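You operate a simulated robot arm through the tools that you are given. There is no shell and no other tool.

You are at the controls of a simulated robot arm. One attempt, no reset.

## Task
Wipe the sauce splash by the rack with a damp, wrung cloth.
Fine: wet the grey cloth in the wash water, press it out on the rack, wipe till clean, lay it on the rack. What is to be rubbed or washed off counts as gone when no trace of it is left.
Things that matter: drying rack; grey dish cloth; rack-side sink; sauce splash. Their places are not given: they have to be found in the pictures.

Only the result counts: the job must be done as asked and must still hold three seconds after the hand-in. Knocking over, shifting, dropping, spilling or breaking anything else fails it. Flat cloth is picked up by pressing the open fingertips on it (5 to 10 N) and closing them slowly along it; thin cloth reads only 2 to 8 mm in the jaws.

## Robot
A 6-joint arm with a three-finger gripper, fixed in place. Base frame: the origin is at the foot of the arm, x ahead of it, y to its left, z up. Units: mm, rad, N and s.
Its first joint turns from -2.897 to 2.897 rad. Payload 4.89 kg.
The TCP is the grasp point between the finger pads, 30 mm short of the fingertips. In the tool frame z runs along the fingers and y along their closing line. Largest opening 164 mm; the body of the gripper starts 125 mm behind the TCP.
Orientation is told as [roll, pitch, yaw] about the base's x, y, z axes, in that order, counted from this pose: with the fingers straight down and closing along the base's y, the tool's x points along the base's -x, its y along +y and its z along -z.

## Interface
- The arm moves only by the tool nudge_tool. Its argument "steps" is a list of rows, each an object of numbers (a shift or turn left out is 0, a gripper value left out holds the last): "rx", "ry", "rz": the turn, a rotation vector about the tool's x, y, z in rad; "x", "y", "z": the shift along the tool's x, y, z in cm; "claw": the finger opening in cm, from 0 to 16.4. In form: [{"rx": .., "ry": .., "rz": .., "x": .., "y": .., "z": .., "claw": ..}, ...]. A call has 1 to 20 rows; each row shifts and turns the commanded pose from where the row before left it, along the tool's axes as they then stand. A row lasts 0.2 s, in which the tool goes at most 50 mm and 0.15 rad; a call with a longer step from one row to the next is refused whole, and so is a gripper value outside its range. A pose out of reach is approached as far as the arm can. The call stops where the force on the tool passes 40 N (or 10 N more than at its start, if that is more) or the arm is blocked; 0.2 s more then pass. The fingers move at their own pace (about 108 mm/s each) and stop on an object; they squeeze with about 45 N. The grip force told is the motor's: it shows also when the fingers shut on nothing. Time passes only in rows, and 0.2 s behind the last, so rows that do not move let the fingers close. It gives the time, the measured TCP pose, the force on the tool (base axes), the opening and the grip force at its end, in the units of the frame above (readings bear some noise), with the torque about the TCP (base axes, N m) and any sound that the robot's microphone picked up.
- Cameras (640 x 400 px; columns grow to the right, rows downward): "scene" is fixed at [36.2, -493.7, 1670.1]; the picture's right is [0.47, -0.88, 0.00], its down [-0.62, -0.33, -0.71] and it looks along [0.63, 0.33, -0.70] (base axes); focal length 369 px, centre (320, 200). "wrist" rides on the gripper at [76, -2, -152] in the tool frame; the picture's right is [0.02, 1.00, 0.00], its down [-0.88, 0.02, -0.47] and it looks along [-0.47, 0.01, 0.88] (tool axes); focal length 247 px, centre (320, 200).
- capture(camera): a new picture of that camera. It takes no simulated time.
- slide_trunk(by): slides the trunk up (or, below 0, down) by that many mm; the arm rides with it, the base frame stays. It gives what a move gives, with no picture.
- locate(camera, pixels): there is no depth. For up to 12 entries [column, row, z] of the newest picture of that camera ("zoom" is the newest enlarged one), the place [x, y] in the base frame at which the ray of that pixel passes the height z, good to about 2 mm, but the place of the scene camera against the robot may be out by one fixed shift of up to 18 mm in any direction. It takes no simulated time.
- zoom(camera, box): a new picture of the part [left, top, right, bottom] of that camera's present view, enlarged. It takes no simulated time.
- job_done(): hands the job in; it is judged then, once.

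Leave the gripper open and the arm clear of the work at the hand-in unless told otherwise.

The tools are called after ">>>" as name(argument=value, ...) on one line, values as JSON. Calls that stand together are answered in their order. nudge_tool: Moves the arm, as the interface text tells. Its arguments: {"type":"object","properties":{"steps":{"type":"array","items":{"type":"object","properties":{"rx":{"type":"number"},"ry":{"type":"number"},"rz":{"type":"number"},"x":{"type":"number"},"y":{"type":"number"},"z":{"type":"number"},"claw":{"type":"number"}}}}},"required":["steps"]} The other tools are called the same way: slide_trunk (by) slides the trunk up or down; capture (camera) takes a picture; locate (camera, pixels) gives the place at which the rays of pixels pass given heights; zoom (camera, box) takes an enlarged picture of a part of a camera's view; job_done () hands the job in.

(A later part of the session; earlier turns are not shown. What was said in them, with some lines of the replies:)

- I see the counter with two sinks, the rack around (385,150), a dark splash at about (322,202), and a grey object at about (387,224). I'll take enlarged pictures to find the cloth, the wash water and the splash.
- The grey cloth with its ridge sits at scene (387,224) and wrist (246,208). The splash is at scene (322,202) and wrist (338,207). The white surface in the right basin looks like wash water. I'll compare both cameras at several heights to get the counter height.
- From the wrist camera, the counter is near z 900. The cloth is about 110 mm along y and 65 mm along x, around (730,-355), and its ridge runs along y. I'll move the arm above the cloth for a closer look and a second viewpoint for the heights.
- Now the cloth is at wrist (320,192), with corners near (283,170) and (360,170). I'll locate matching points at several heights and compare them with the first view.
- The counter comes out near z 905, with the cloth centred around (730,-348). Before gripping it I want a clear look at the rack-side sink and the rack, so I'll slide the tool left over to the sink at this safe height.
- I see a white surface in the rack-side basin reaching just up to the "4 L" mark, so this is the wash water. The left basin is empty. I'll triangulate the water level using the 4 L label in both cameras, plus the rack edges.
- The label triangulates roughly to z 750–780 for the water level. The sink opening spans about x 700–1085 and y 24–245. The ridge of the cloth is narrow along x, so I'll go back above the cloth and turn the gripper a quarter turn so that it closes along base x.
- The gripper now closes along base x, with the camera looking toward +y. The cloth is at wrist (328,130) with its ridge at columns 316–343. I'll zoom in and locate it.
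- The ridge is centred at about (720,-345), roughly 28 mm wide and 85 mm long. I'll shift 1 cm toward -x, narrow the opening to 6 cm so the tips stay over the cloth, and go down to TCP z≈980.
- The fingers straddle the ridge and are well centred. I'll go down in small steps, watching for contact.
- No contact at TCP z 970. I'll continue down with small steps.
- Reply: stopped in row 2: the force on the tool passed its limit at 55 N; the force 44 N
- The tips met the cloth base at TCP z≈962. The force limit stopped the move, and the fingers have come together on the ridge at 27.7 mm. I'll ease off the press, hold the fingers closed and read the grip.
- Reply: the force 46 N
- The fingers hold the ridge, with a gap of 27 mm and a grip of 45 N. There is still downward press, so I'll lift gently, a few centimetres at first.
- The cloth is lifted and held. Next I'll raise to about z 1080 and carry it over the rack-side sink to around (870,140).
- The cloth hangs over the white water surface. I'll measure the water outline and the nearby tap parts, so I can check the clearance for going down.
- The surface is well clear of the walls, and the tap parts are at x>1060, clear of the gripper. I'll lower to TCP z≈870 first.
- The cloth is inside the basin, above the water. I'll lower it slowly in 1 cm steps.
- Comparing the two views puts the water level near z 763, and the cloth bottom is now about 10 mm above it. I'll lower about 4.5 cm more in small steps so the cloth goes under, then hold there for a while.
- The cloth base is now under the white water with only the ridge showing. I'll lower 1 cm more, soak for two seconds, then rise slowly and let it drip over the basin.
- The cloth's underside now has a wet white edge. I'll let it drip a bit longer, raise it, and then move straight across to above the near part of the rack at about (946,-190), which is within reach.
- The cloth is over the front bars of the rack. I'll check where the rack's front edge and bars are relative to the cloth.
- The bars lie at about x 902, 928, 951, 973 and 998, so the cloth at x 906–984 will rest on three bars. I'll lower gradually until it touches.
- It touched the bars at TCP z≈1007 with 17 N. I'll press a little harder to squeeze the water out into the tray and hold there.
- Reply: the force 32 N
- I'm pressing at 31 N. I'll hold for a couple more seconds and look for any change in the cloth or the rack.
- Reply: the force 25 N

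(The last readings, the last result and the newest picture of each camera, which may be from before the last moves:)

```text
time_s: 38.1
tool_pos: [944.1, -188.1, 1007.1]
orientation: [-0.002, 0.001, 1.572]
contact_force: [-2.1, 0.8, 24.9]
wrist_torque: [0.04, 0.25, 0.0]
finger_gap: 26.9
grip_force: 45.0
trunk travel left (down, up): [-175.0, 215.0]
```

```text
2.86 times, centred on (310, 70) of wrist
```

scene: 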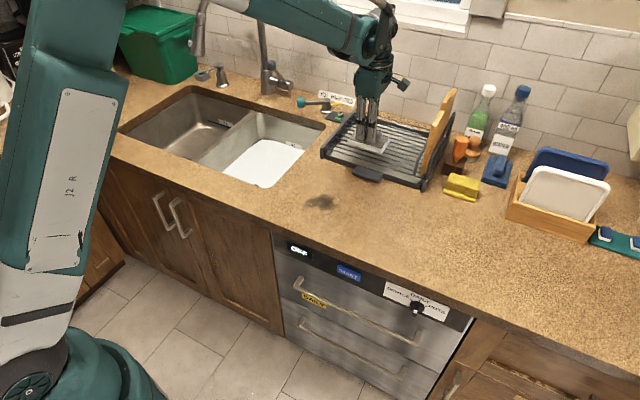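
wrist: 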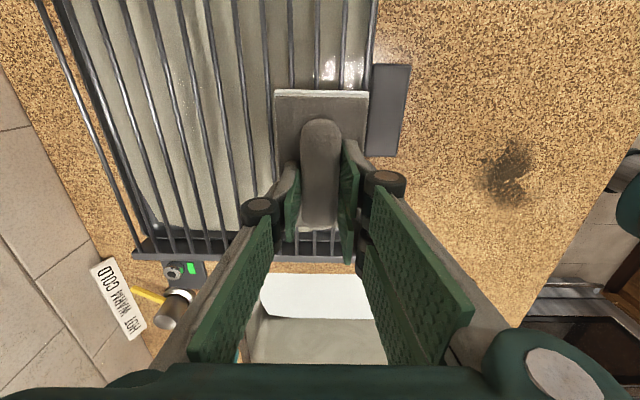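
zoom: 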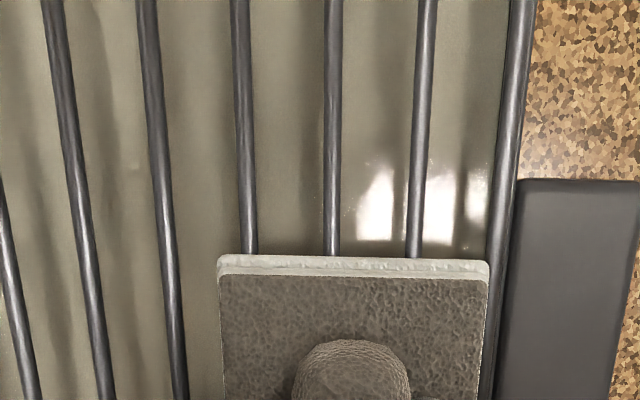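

To be thorough I'll press once more, slightly harder and staying under the 40 N limit, and hold.

>>> nudge_tool(steps=[{"z": 0.07}, {}, {}, {}, {}, {}, {}, {}])

>>> zoom(camera="scene", box=[330, 120, 420, 180])

```text
time_s: 39.6
tool_pos: [944.4, -188.1, 1006.2]
orientation: [-0.001, 0.002, 1.569]
contact_force: [-4.1, 0.8, 23.3]
wrist_torque: [0.15, 0.31, 0.03]
finger_gap: 27.4
grip_force: 45.0
trunk travel left (down, up): [-175.0, 215.0]
stopped in row 7: the force on the tool passed its limit at 40 N (the readings are from after the stop); the commanded pose is now the measured one
```

```text
6.67 times, centred on (375, 150) of scene
```

zoom: 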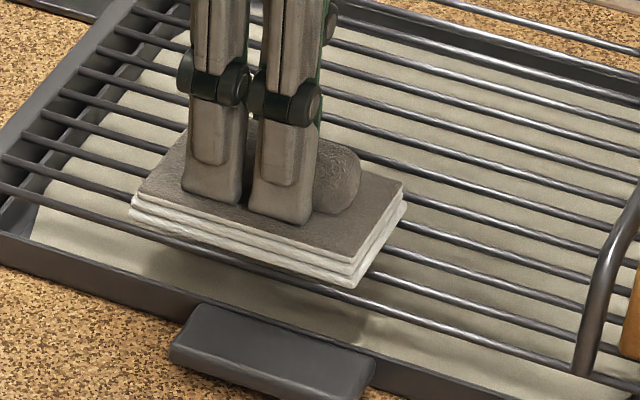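

The press is done, with a peak of about 40 N. I'll lift the cloth 4 cm above the rack, wait for possible drips into the tray, and look.

>>> nudge_tool(steps=[{"z": -0.5}, {"z": -1}, {"z": -1.5}, {"z": -1.5}, {}, {}, {}, {}, {}, {}, {}, {}, {}, {}])

>>> zoom(camera="scene", box=[310, 100, 440, 200])

>>> capture(camera="wrist")

```text
time_s: 42.6
tool_pos: [945.6, -189.8, 1049.9]
orientation: [0.0, 0.001, 1.572]
contact_force: [-0.4, -0.3, -0.3]
wrist_torque: [-0.02, -0.01, 0.0]
finger_gap: 26.9
grip_force: 44.9
trunk travel left (down, up): [-175.0, 215.0]
```

```text
4.00 times, centred on (375, 150) of scene
```

zoom: 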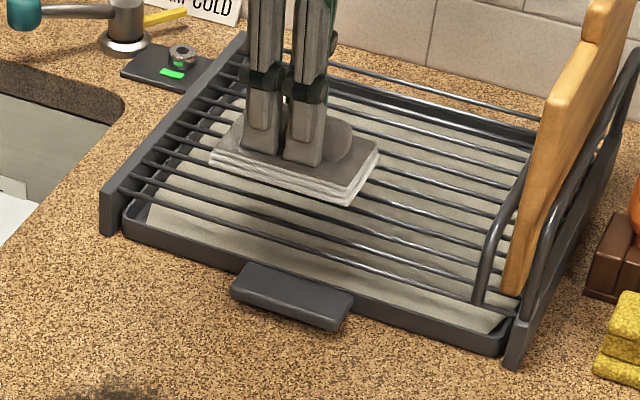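

```text
taken
```

wrist: 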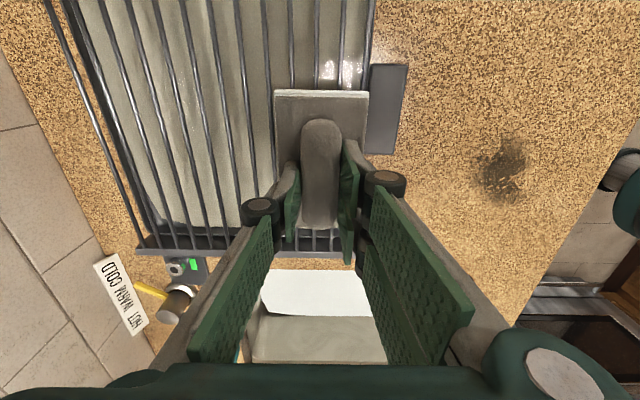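

The rack is unmoved and no drips are visible. Now I'll measure the splash, which spans about wrist (478–535, 135–207).

>>> zoom(camera="wrist", box=[440, 110, 580, 230])

>>> locate(camera="wrist", pixels=[[505, 170, 912], [515, 135, 912], [508, 207, 912], [478, 170, 912], [535, 165, 912], [407, 66, 912], [395, 155, 912]])

>>> zoom(camera="scene", box=[290, 170, 360, 230])

```text
3.33 times, centred on (510, 170) of wrist
```

zoom: 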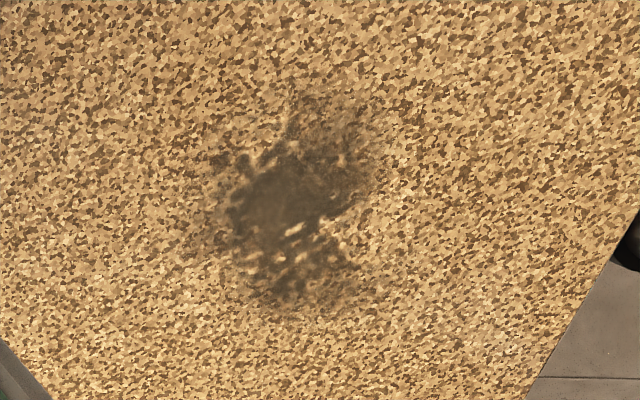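

```text
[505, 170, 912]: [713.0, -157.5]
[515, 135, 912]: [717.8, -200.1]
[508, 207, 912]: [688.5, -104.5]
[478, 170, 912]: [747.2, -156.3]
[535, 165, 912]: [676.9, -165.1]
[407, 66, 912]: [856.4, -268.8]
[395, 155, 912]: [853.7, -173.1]
```

```text
6.67 times, centred on (325, 200) of scene
```

zoom: 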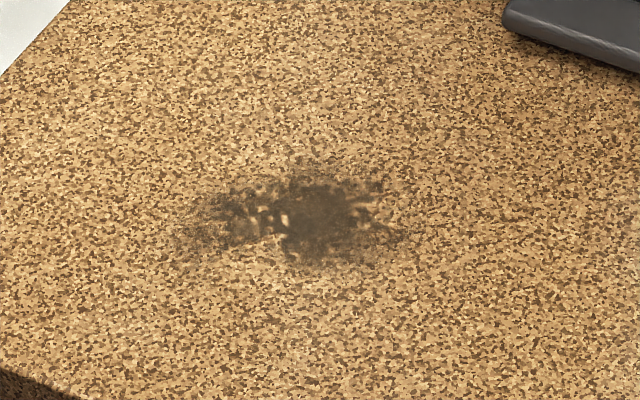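

The splash spans roughly x 675–752 and y -200 to -105, centred at (714,-153). The cloth meets the counter at TCP z≈962. I'll carry it over to (700,-195) and lower to z≈970.

>>> nudge_tool(steps=[{"y": 4.09, "x": 0.1}, {"y": 4.09, "x": 0.1}, {"y": 4.09, "x": 0.1}, {"y": 4.09, "x": 0.1}, {"y": 4.09, "x": 0.1}, {"y": 4.09, "x": 0.1}, {"z": 4}, {"z": 2.5}, {"z": 1.0}, {"z": 0.5}, {}])

>>> nudge_tool(steps=[{"z": 0.3}, {"z": 0.2}, {"z": 0.1}, {}])

```text
time_s: 45.0
tool_pos: [699.9, -195.2, 969.4]
orientation: [-0.001, 0.0, 1.571]
contact_force: [0.6, -0.3, -1.0]
wrist_torque: [0.0, 0.04, 0.0]
finger_gap: 27.1
grip_force: 45.2
trunk travel left (down, up): [-175.0, 215.0]
```

```text
time_s: 46.0
tool_pos: [700.0, -194.2, 965.2]
orientation: [-0.001, -0.001, 1.571]
contact_force: [-0.3, -0.2, -1.2]
wrist_torque: [-0.01, 0.03, -0.01]
finger_gap: 27.2
grip_force: 45.0
trunk travel left (down, up): [-175.0, 215.0]
```

The cloth is not touching yet at z 965. I'll lower 1 mm at a time.

>>> nudge_tool(steps=[{"z": 0.15}, {"z": 0.1}, {}])

>>> nudge_tool(steps=[{"z": 0.05}, {"z": 0.05}, {}])

```text
time_s: 46.9
tool_pos: [699.3, -195.1, 961.9]
orientation: [0.0, 0.001, 1.57]
contact_force: [5.1, -2.0, 16.3]
wrist_torque: [0.01, -0.04, 0.04]
finger_gap: 27.0
grip_force: 45.2
trunk travel left (down, up): [-175.0, 215.0]
```

```text
time_s: 47.5
tool_pos: [699.5, -194.5, 962.0]
orientation: [0.0, 0.002, 1.572]
contact_force: [-1.5, 2.2, 20.1]
wrist_torque: [0.19, 0.28, -0.01]
finger_gap: 27.1
grip_force: 44.7
trunk travel left (down, up): [-175.0, 215.0]
stopped in row 3: the force on the tool passed its limit at 41 N (the readings are from after the stop); the commanded pose is now the measured one
```

The press is about 20 N. I'll ease up by half a millimetre and wipe: a stroke in +y over the splash, a step in +x, and a stroke back.

>>> nudge_tool(steps=[{"z": -0.05}, {"x": -1.5}, {"x": -1.5}, {"x": -1.5}, {"x": -1.5}, {"x": -1.5}, {"x": -1.5}, {"y": -1.5}, {"y": -1.5}, {"x": 1.5}, {"x": 1.5}, {"x": 1.5}, {"x": 1.5}, {"x": 1.5}, {"x": 1.5}, {"x": 1.0}])

>>> capture(camera="wrist")

>>> zoom(camera="scene", box=[290, 140, 390, 230])

```text
time_s: 50.9
tool_pos: [729.3, -205.4, 962.7]
orientation: [-0.002, 0.001, 1.572]
contact_force: [0.5, 0.6, -0.8]
wrist_torque: [-0.09, 0.0, 0.0]
finger_gap: 27.1
grip_force: 44.9
trunk travel left (down, up): [-175.0, 215.0]
```

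```text
taken
```

wrist: 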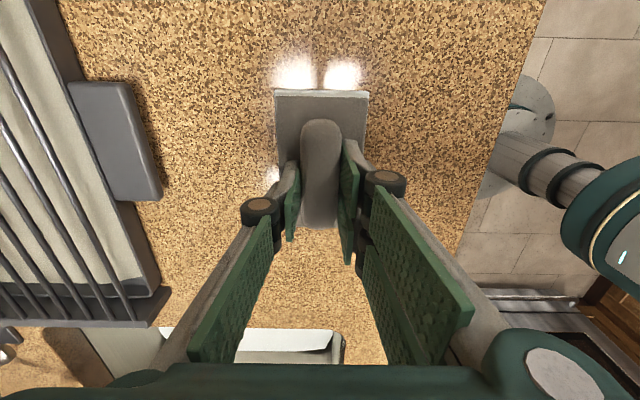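

```text
4.44 times, centred on (340, 185) of scene
```

zoom: 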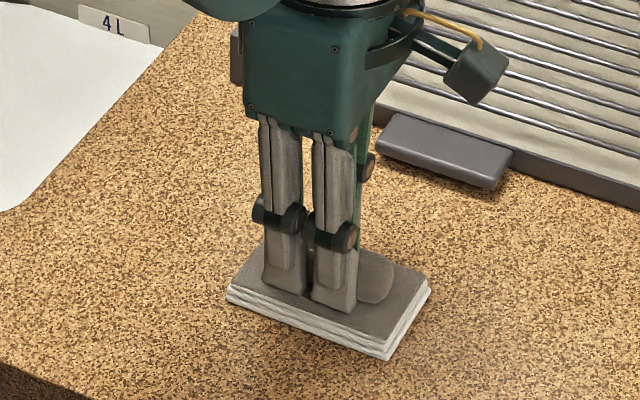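

The splash appears to be coming off, but the press had faded to nearly zero. I'll lower 0.7 mm and make three more passes over the whole area, stepping across in x.

>>> nudge_tool(steps=[{"z": 0.08}, {"x": -2.2}, {"x": -2.2}, {"x": -2.2}, {"x": -2.2}, {"x": -2.2}, {"y": 2.2}, {"x": 2.2}, {"x": 2.2}, {"x": 2.2}, {"x": 2.2}, {"x": 2.2}, {"y": 2.2}, {"x": -2.2}, {"x": -2.2}, {"x": -2.2}, {"x": -2.2}, {"x": -2.2}])

>>> capture(camera="wrist")

>>> zoom(camera="scene", box=[290, 140, 390, 230])

```text
time_s: 51.9
tool_pos: [729.0, -142.9, 961.4]
orientation: [-0.001, 0.003, 1.571]
contact_force: [-4.0, 1.0, 26.5]
wrist_torque: [0.38, 0.29, 0.09]
finger_gap: 27.1
grip_force: 44.1
trunk travel left (down, up): [-175.0, 215.0]
stopped in row 4: the force on the tool passed its limit at 42 N (the readings are from after the stop); the commanded pose is now the measured one
```

```text
taken
```

wrist: 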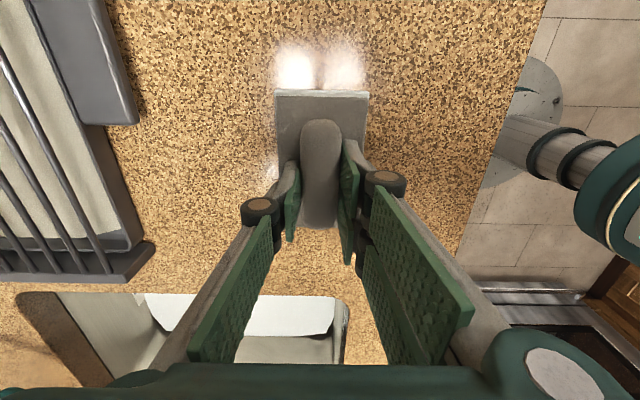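

```text
4.44 times, centred on (340, 185) of scene
```

zoom: 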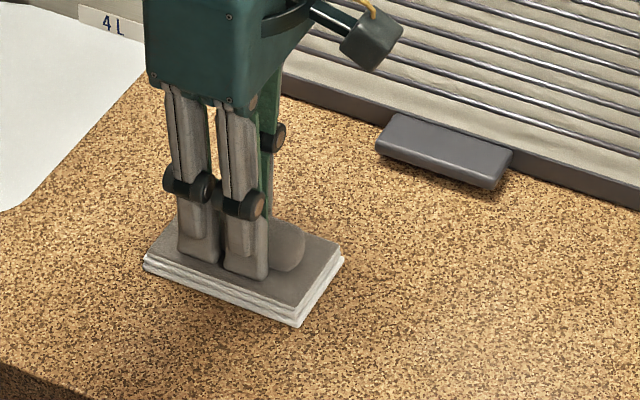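

It stopped on force at 42 N. I'll ease up 0.3 mm and continue the passes from here.

>>> nudge_tool(steps=[{"z": -0.04}, {"x": -2.2}, {"x": -2.2}, {"y": 2.0}, {"x": 2.2}, {"x": 2.2}, {"x": 2.2}, {"x": 2.2}, {"x": 2.2}])

```text
time_s: 53.9
tool_pos: [708.1, -207.1, 961.7]
orientation: [-0.001, 0.004, 1.571]
contact_force: [-0.6, 8.3, 25.6]
wrist_torque: [0.76, 0.23, -0.05]
finger_gap: 26.9
grip_force: 45.2
trunk travel left (down, up): [-175.0, 215.0]
```

The press is now about 25 N at (708,-207). I'll step across in x and make more passes.

>>> nudge_tool(steps=[{"z": -0.02, "y": 1.5}, {"x": -2.2}, {"x": -2.2}, {"x": -2.2}, {"x": -2.2}, {"x": -2.2}, {"y": -1.5}, {"y": -1.5}, {"x": 2.2}, {"x": 2.2}, {"x": 2.2}, {"x": 2.2}, {"x": 2.2}, {"y": -1.5}, {"x": -2.2}, {"x": -2.2}, {"x": -2.2}, {"x": -2.2}, {"x": -2.2}])

>>> capture(camera="wrist")

>>> zoom(camera="scene", box=[270, 140, 370, 230])

```text
time_s: 57.6
tool_pos: [740.6, -135.2, 961.8]
orientation: [-0.002, 0.004, 1.567]
contact_force: [-3.5, 3.5, 26.6]
wrist_torque: [0.3, 0.32, 0.03]
finger_gap: 27.0
grip_force: 44.7
trunk travel left (down, up): [-175.0, 215.0]
stopped in row 18: the force on the tool passed its limit at 41 N (the readings are from after the stop); the commanded pose is now the measured one
```

```text
taken
```

wrist: 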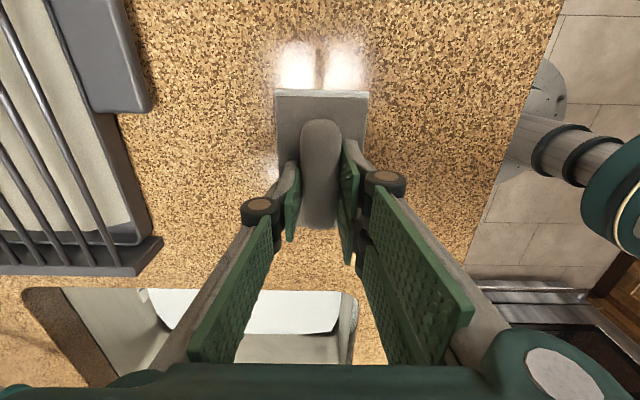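

```text
4.44 times, centred on (320, 185) of scene
```

zoom: 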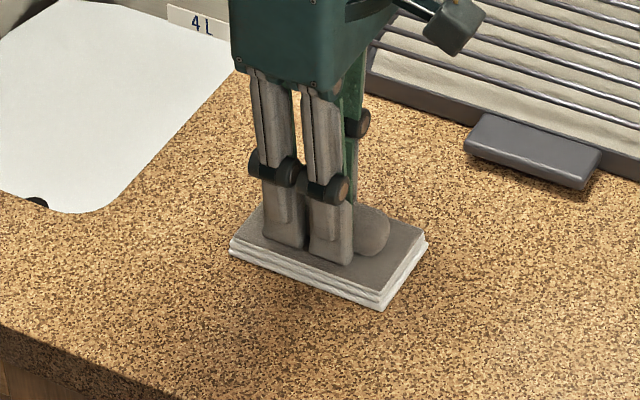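

I'll lift the cloth and move it back over the rack, which gives both cameras a clear view of the wiped area.

>>> nudge_tool(steps=[{"z": -0.5}, {"z": -1}, {"z": -3}, {"z": -4.3}, {"x": 1.05, "y": -4.1}, {"x": 1.05, "y": -4.1}, {"x": 1.05, "y": -4.1}, {"x": 1.05, "y": -4.1}, {"x": 1.05, "y": -4.0}, {}])

>>> capture(camera="wrist")

>>> zoom(camera="wrist", box=[420, 90, 600, 250])

>>> zoom(camera="scene", box=[270, 160, 380, 250])

```text
time_s: 59.9
tool_pos: [945.3, -187.8, 1047.5]
orientation: [-0.001, 0.005, 1.569]
contact_force: [1.1, -0.2, -1.3]
wrist_torque: [0.01, 0.09, -0.04]
finger_gap: 27.0
grip_force: 44.6
trunk travel left (down, up): [-175.0, 215.0]
```

```text
taken
```

wrist: 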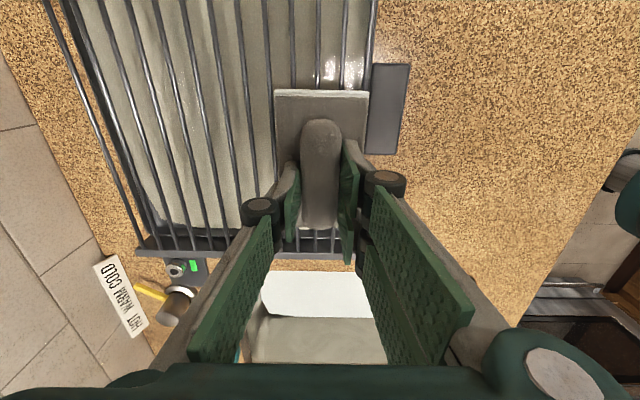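

```text
2.50 times, centred on (510, 170) of wrist
```

zoom: 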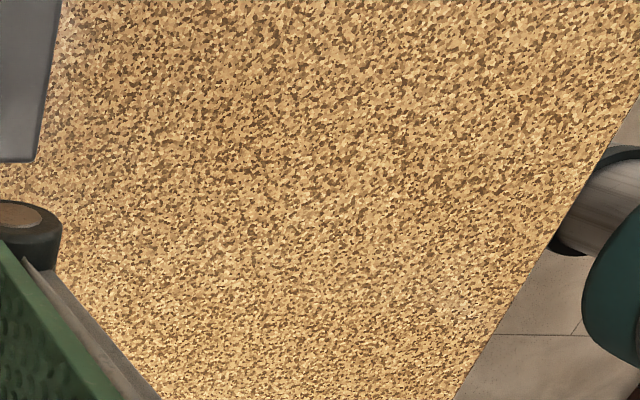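

```text
4.44 times, centred on (325, 205) of scene
```

zoom: 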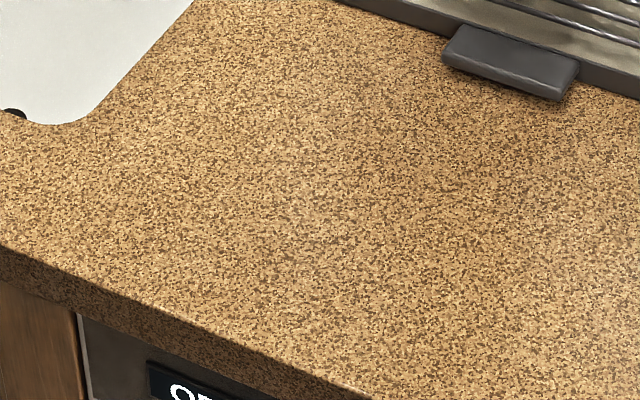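

The splash looks gone. I'll look closer at the exact place for any faint trace.

>>> zoom(camera="scene", box=[295, 180, 350, 225])

>>> zoom(camera="wrist", box=[460, 120, 560, 220])

```text
8.89 times, centred on (322, 202) of scene
```

zoom: 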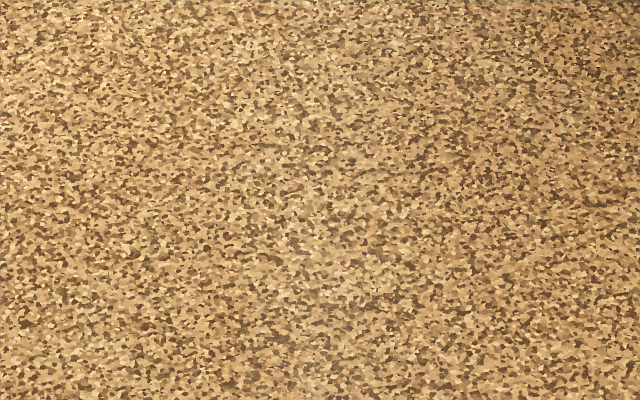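

```text
4.00 times, centred on (510, 170) of wrist
```

zoom: 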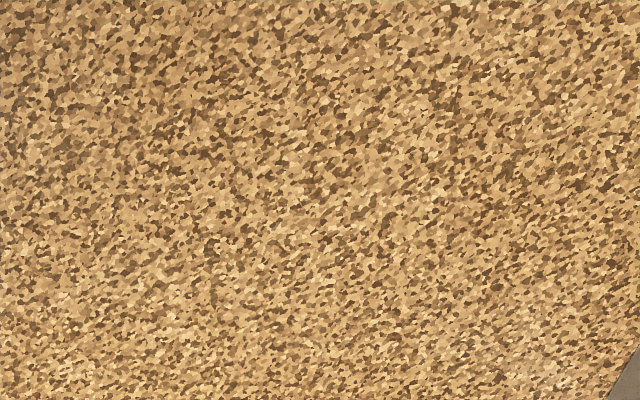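

No trace is left in either picture. I'll now lay the cloth on the rack here, lowering until it just touches the bars.

>>> nudge_tool(steps=[{"z": 1.2, "y": -0.4}, {"z": 1.2}, {"z": 0.8}, {"z": 0.3}, {}])

>>> nudge_tool(steps=[{"z": 0.2}, {"z": 0.15}, {}])

```text
time_s: 61.0
tool_pos: [949.8, -188.1, 1013.0]
orientation: [-0.002, 0.003, 1.57]
contact_force: [0.6, 0.4, -0.7]
wrist_torque: [-0.01, -0.01, 0.01]
finger_gap: 27.1
grip_force: 45.4
trunk travel left (down, up): [-175.0, 215.0]
```

```text
time_s: 61.9
tool_pos: [948.8, -187.6, 1009.6]
orientation: [-0.001, 0.003, 1.568]
contact_force: [0.4, 0.5, -0.4]
wrist_torque: [0.0, -0.02, 0.03]
finger_gap: 27.2
grip_force: 45.0
trunk travel left (down, up): [-175.0, 215.0]
```

No contact at 1009.6, and it touched at about 1007 before. I'll lower the last 2 mm.

>>> nudge_tool(steps=[{"z": 0.1}, {"z": 0.1}, {}])

```text
time_s: 62.6
tool_pos: [948.7, -187.0, 1008.0]
orientation: [0.0, 0.004, 1.568]
contact_force: [0.7, 0.7, -0.3]
wrist_torque: [0.01, 0.01, 0.02]
finger_gap: 27.3
grip_force: 44.7
trunk travel left (down, up): [-175.0, 215.0]
```

>>> nudge_tool(steps=[{"z": 0.08}, {"z": 0.05}, {}])

```text
time_s: 63.5
tool_pos: [947.6, -187.7, 1007.8]
orientation: [-0.003, 0.004, 1.569]
contact_force: [1.0, -0.3, 0.5]
wrist_torque: [0.08, 0.02, -0.03]
finger_gap: 27.2
grip_force: 44.6
trunk travel left (down, up): [-175.0, 215.0]
```

Contact is just starting. I'll go another 0.5 mm, then open the fingers gently to 6 cm.

>>> nudge_tool(steps=[{"z": 0.05}, {}])

>>> nudge_tool(steps=[{"claw": 3.5}, {"claw": 4.5}, {"claw": 6}, {}])

>>> capture(camera="wrist")

>>> zoom(camera="scene", box=[310, 100, 440, 200])

```text
time_s: 64.0
tool_pos: [947.8, -188.6, 1007.0]
orientation: [-0.002, 0.002, 1.569]
contact_force: [2.6, 0.4, 6.9]
wrist_torque: [0.3, 0.13, -0.04]
finger_gap: 27.0
grip_force: 45.4
trunk travel left (down, up): [-175.0, 215.0]
```

```text
time_s: 65.0
tool_pos: [948.9, -188.8, 1007.5]
orientation: [-0.002, 0.003, 1.57]
contact_force: [2.2, -0.5, 7.1]
wrist_torque: [0.03, 0.19, -0.02]
finger_gap: 59.4
grip_force: 0.0
trunk travel left (down, up): [-175.0, 215.0]
```

```text
taken
```

wrist: 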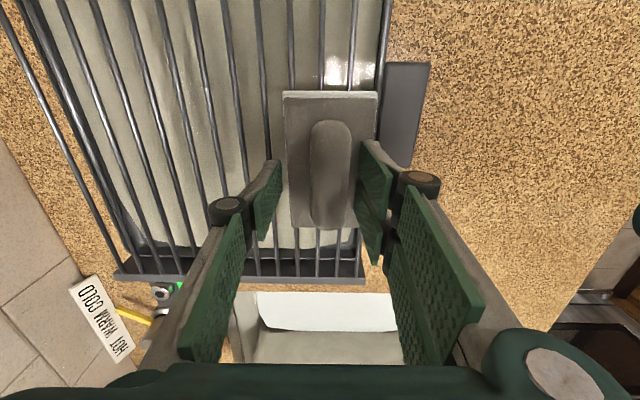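

```text
4.00 times, centred on (375, 150) of scene
```

zoom: 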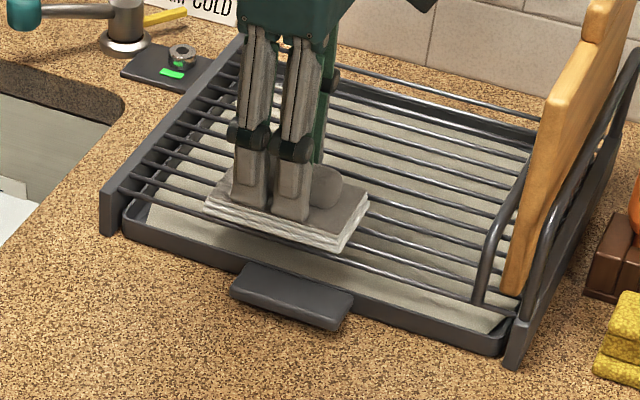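

The cloth rests on the bars, and the fingers are open and free on both sides. I'll lift straight up and move back toward the arm.

>>> nudge_tool(steps=[{"z": -0.5}, {"z": -1.5}, {"z": -3}, {"z": -4}, {"z": -4}, {"y": 4.5, "z": -1}, {"y": 4.5, "z": -1}, {"y": 4.5}, {"y": 4.5}, {"y": 4.5}, {"y": 4.5}, {"claw": 10}, {}, {}])

>>> capture(camera="scene")

>>> capture(camera="wrist")

>>> zoom(camera="scene", box=[310, 100, 440, 200])

```text
time_s: 68.0
tool_pos: [679.8, -185.7, 1158.1]
orientation: [-0.002, 0.003, 1.568]
contact_force: [-0.1, 0.7, 0.0]
wrist_torque: [-0.01, 0.03, 0.02]
finger_gap: 99.9
grip_force: 0.1
trunk travel left (down, up): [-175.0, 215.0]
```

```text
taken
```

scene: 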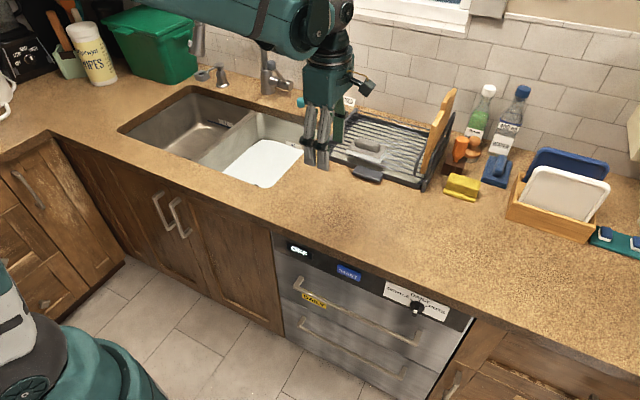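

```text
taken
```

wrist: 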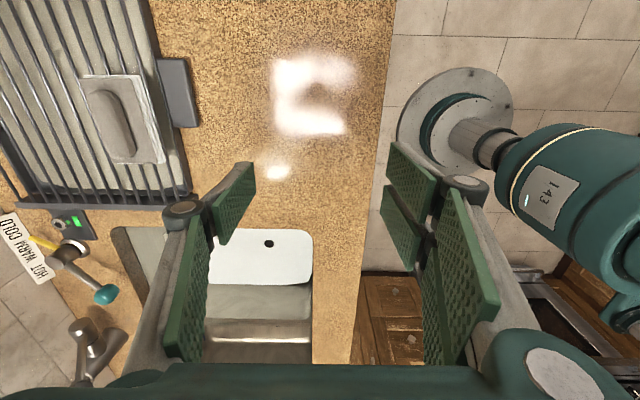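

```text
4.00 times, centred on (375, 150) of scene
```

zoom: 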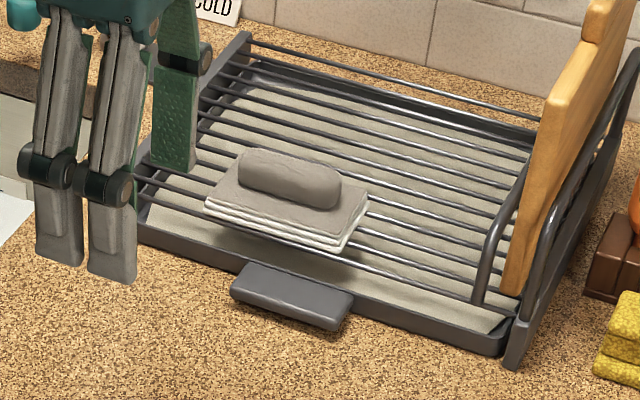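

The cloth lies flat on the rack bars and the rack is in its place. I'll move the arm further back and to the right, then check the wiped area and the counter between sink and rack for traces or drips.

>>> nudge_tool(steps=[{"x": 4.5, "y": 1.5}, {"x": 4.5, "y": 1.5}, {"x": 4.5, "y": 1.5}, {"x": 4.5, "y": 1.5}, {"x": 4.5, "y": 1.5}, {"z": -3}, {}])

>>> capture(camera="wrist")

>>> zoom(camera="scene", box=[230, 100, 430, 240])

>>> zoom(camera="scene", box=[285, 170, 375, 235])

```text
time_s: 69.7
tool_pos: [602.5, -411.2, 1187.3]
orientation: [-0.001, 0.004, 1.568]
contact_force: [-0.1, -0.2, 0.1]
wrist_torque: [0.06, -0.04, 0.0]
finger_gap: 100.1
grip_force: 0.1
trunk travel left (down, up): [-175.0, 215.0]
```

```text
taken
```

wrist: 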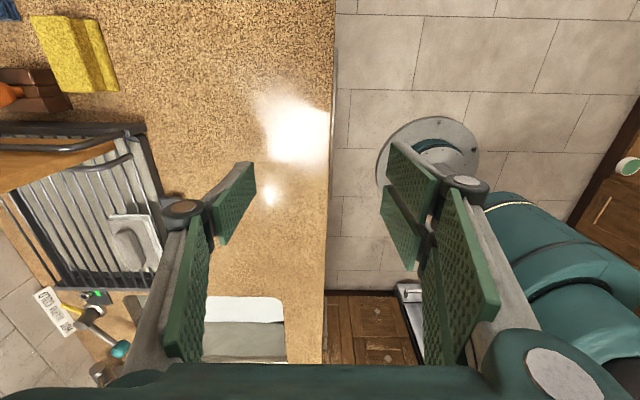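

```text
2.86 times, centred on (330, 170) of scene
```

zoom: 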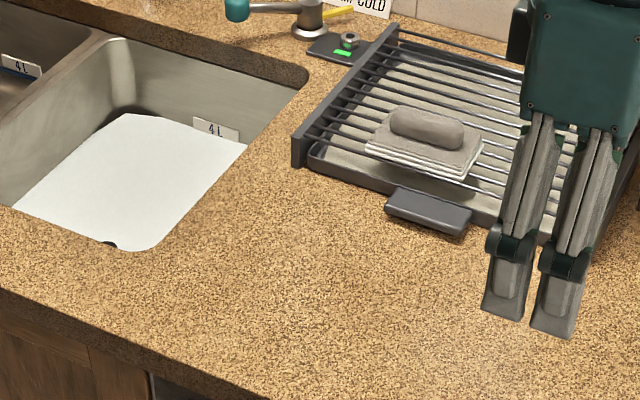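

```text
6.15 times, centred on (330, 202) of scene
```

zoom: 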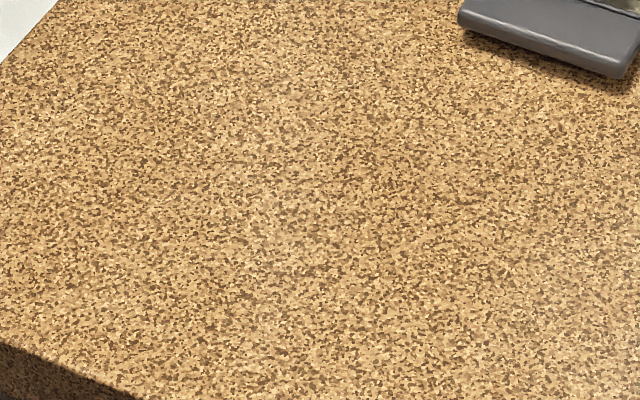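

The counter looks uniform and the sink-to-rack strip is free of drips. As a last check I'll enlarge the splash place strongly beside a control patch.

>>> zoom(camera="scene", box=[302, 190, 342, 215])

>>> zoom(camera="scene", box=[395, 220, 435, 245])

```text
16.00 times, centred on (322, 202) of scene
```

zoom: 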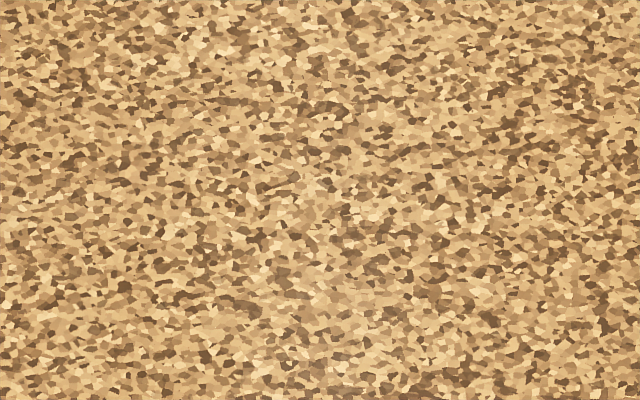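

```text
16.00 times, centred on (415, 232) of scene
```

zoom: 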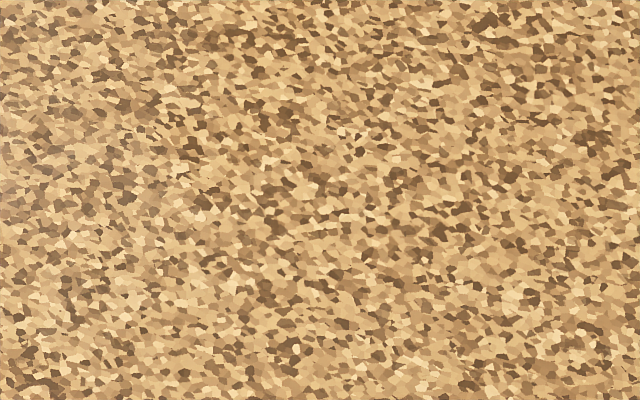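

The wiped place matches the control patch, so no trace is left. The cloth lies on the rack, the gripper is open and the arm is clear of the work. I'm handing the job in.

>>> job_done()

```text
The job is handed in.
```

I wiped the sauce splash by the rack with the damp, wrung grey cloth, and I've handed the job in. In the enlarged pictures, the wiped spot looks no different from clean counter nearby.

- **Wetting:** I dipped the cloth in the wash water of the rack-side sink for about three seconds, then let it drip over the basin.
- **Pressing out:** I pressed it on the rack bars at about 25–30 N for roughly five seconds, with one peak of 40 N. I couldn't see how much water came out, but I saw no drips on the counter afterwards.
- **Wiping:** I made several passes over the whole splash. The force limit stopped two of the wiping moves, and I eased off and continued each time.
- **Laying down:** The cloth lies flat on the rack's front bars. It slid about 8 mm toward the front edge when I let go.

The rack stayed in place, and the pictures show nothing else moved or spilled. The gripper is open and the arm is clear of the work.
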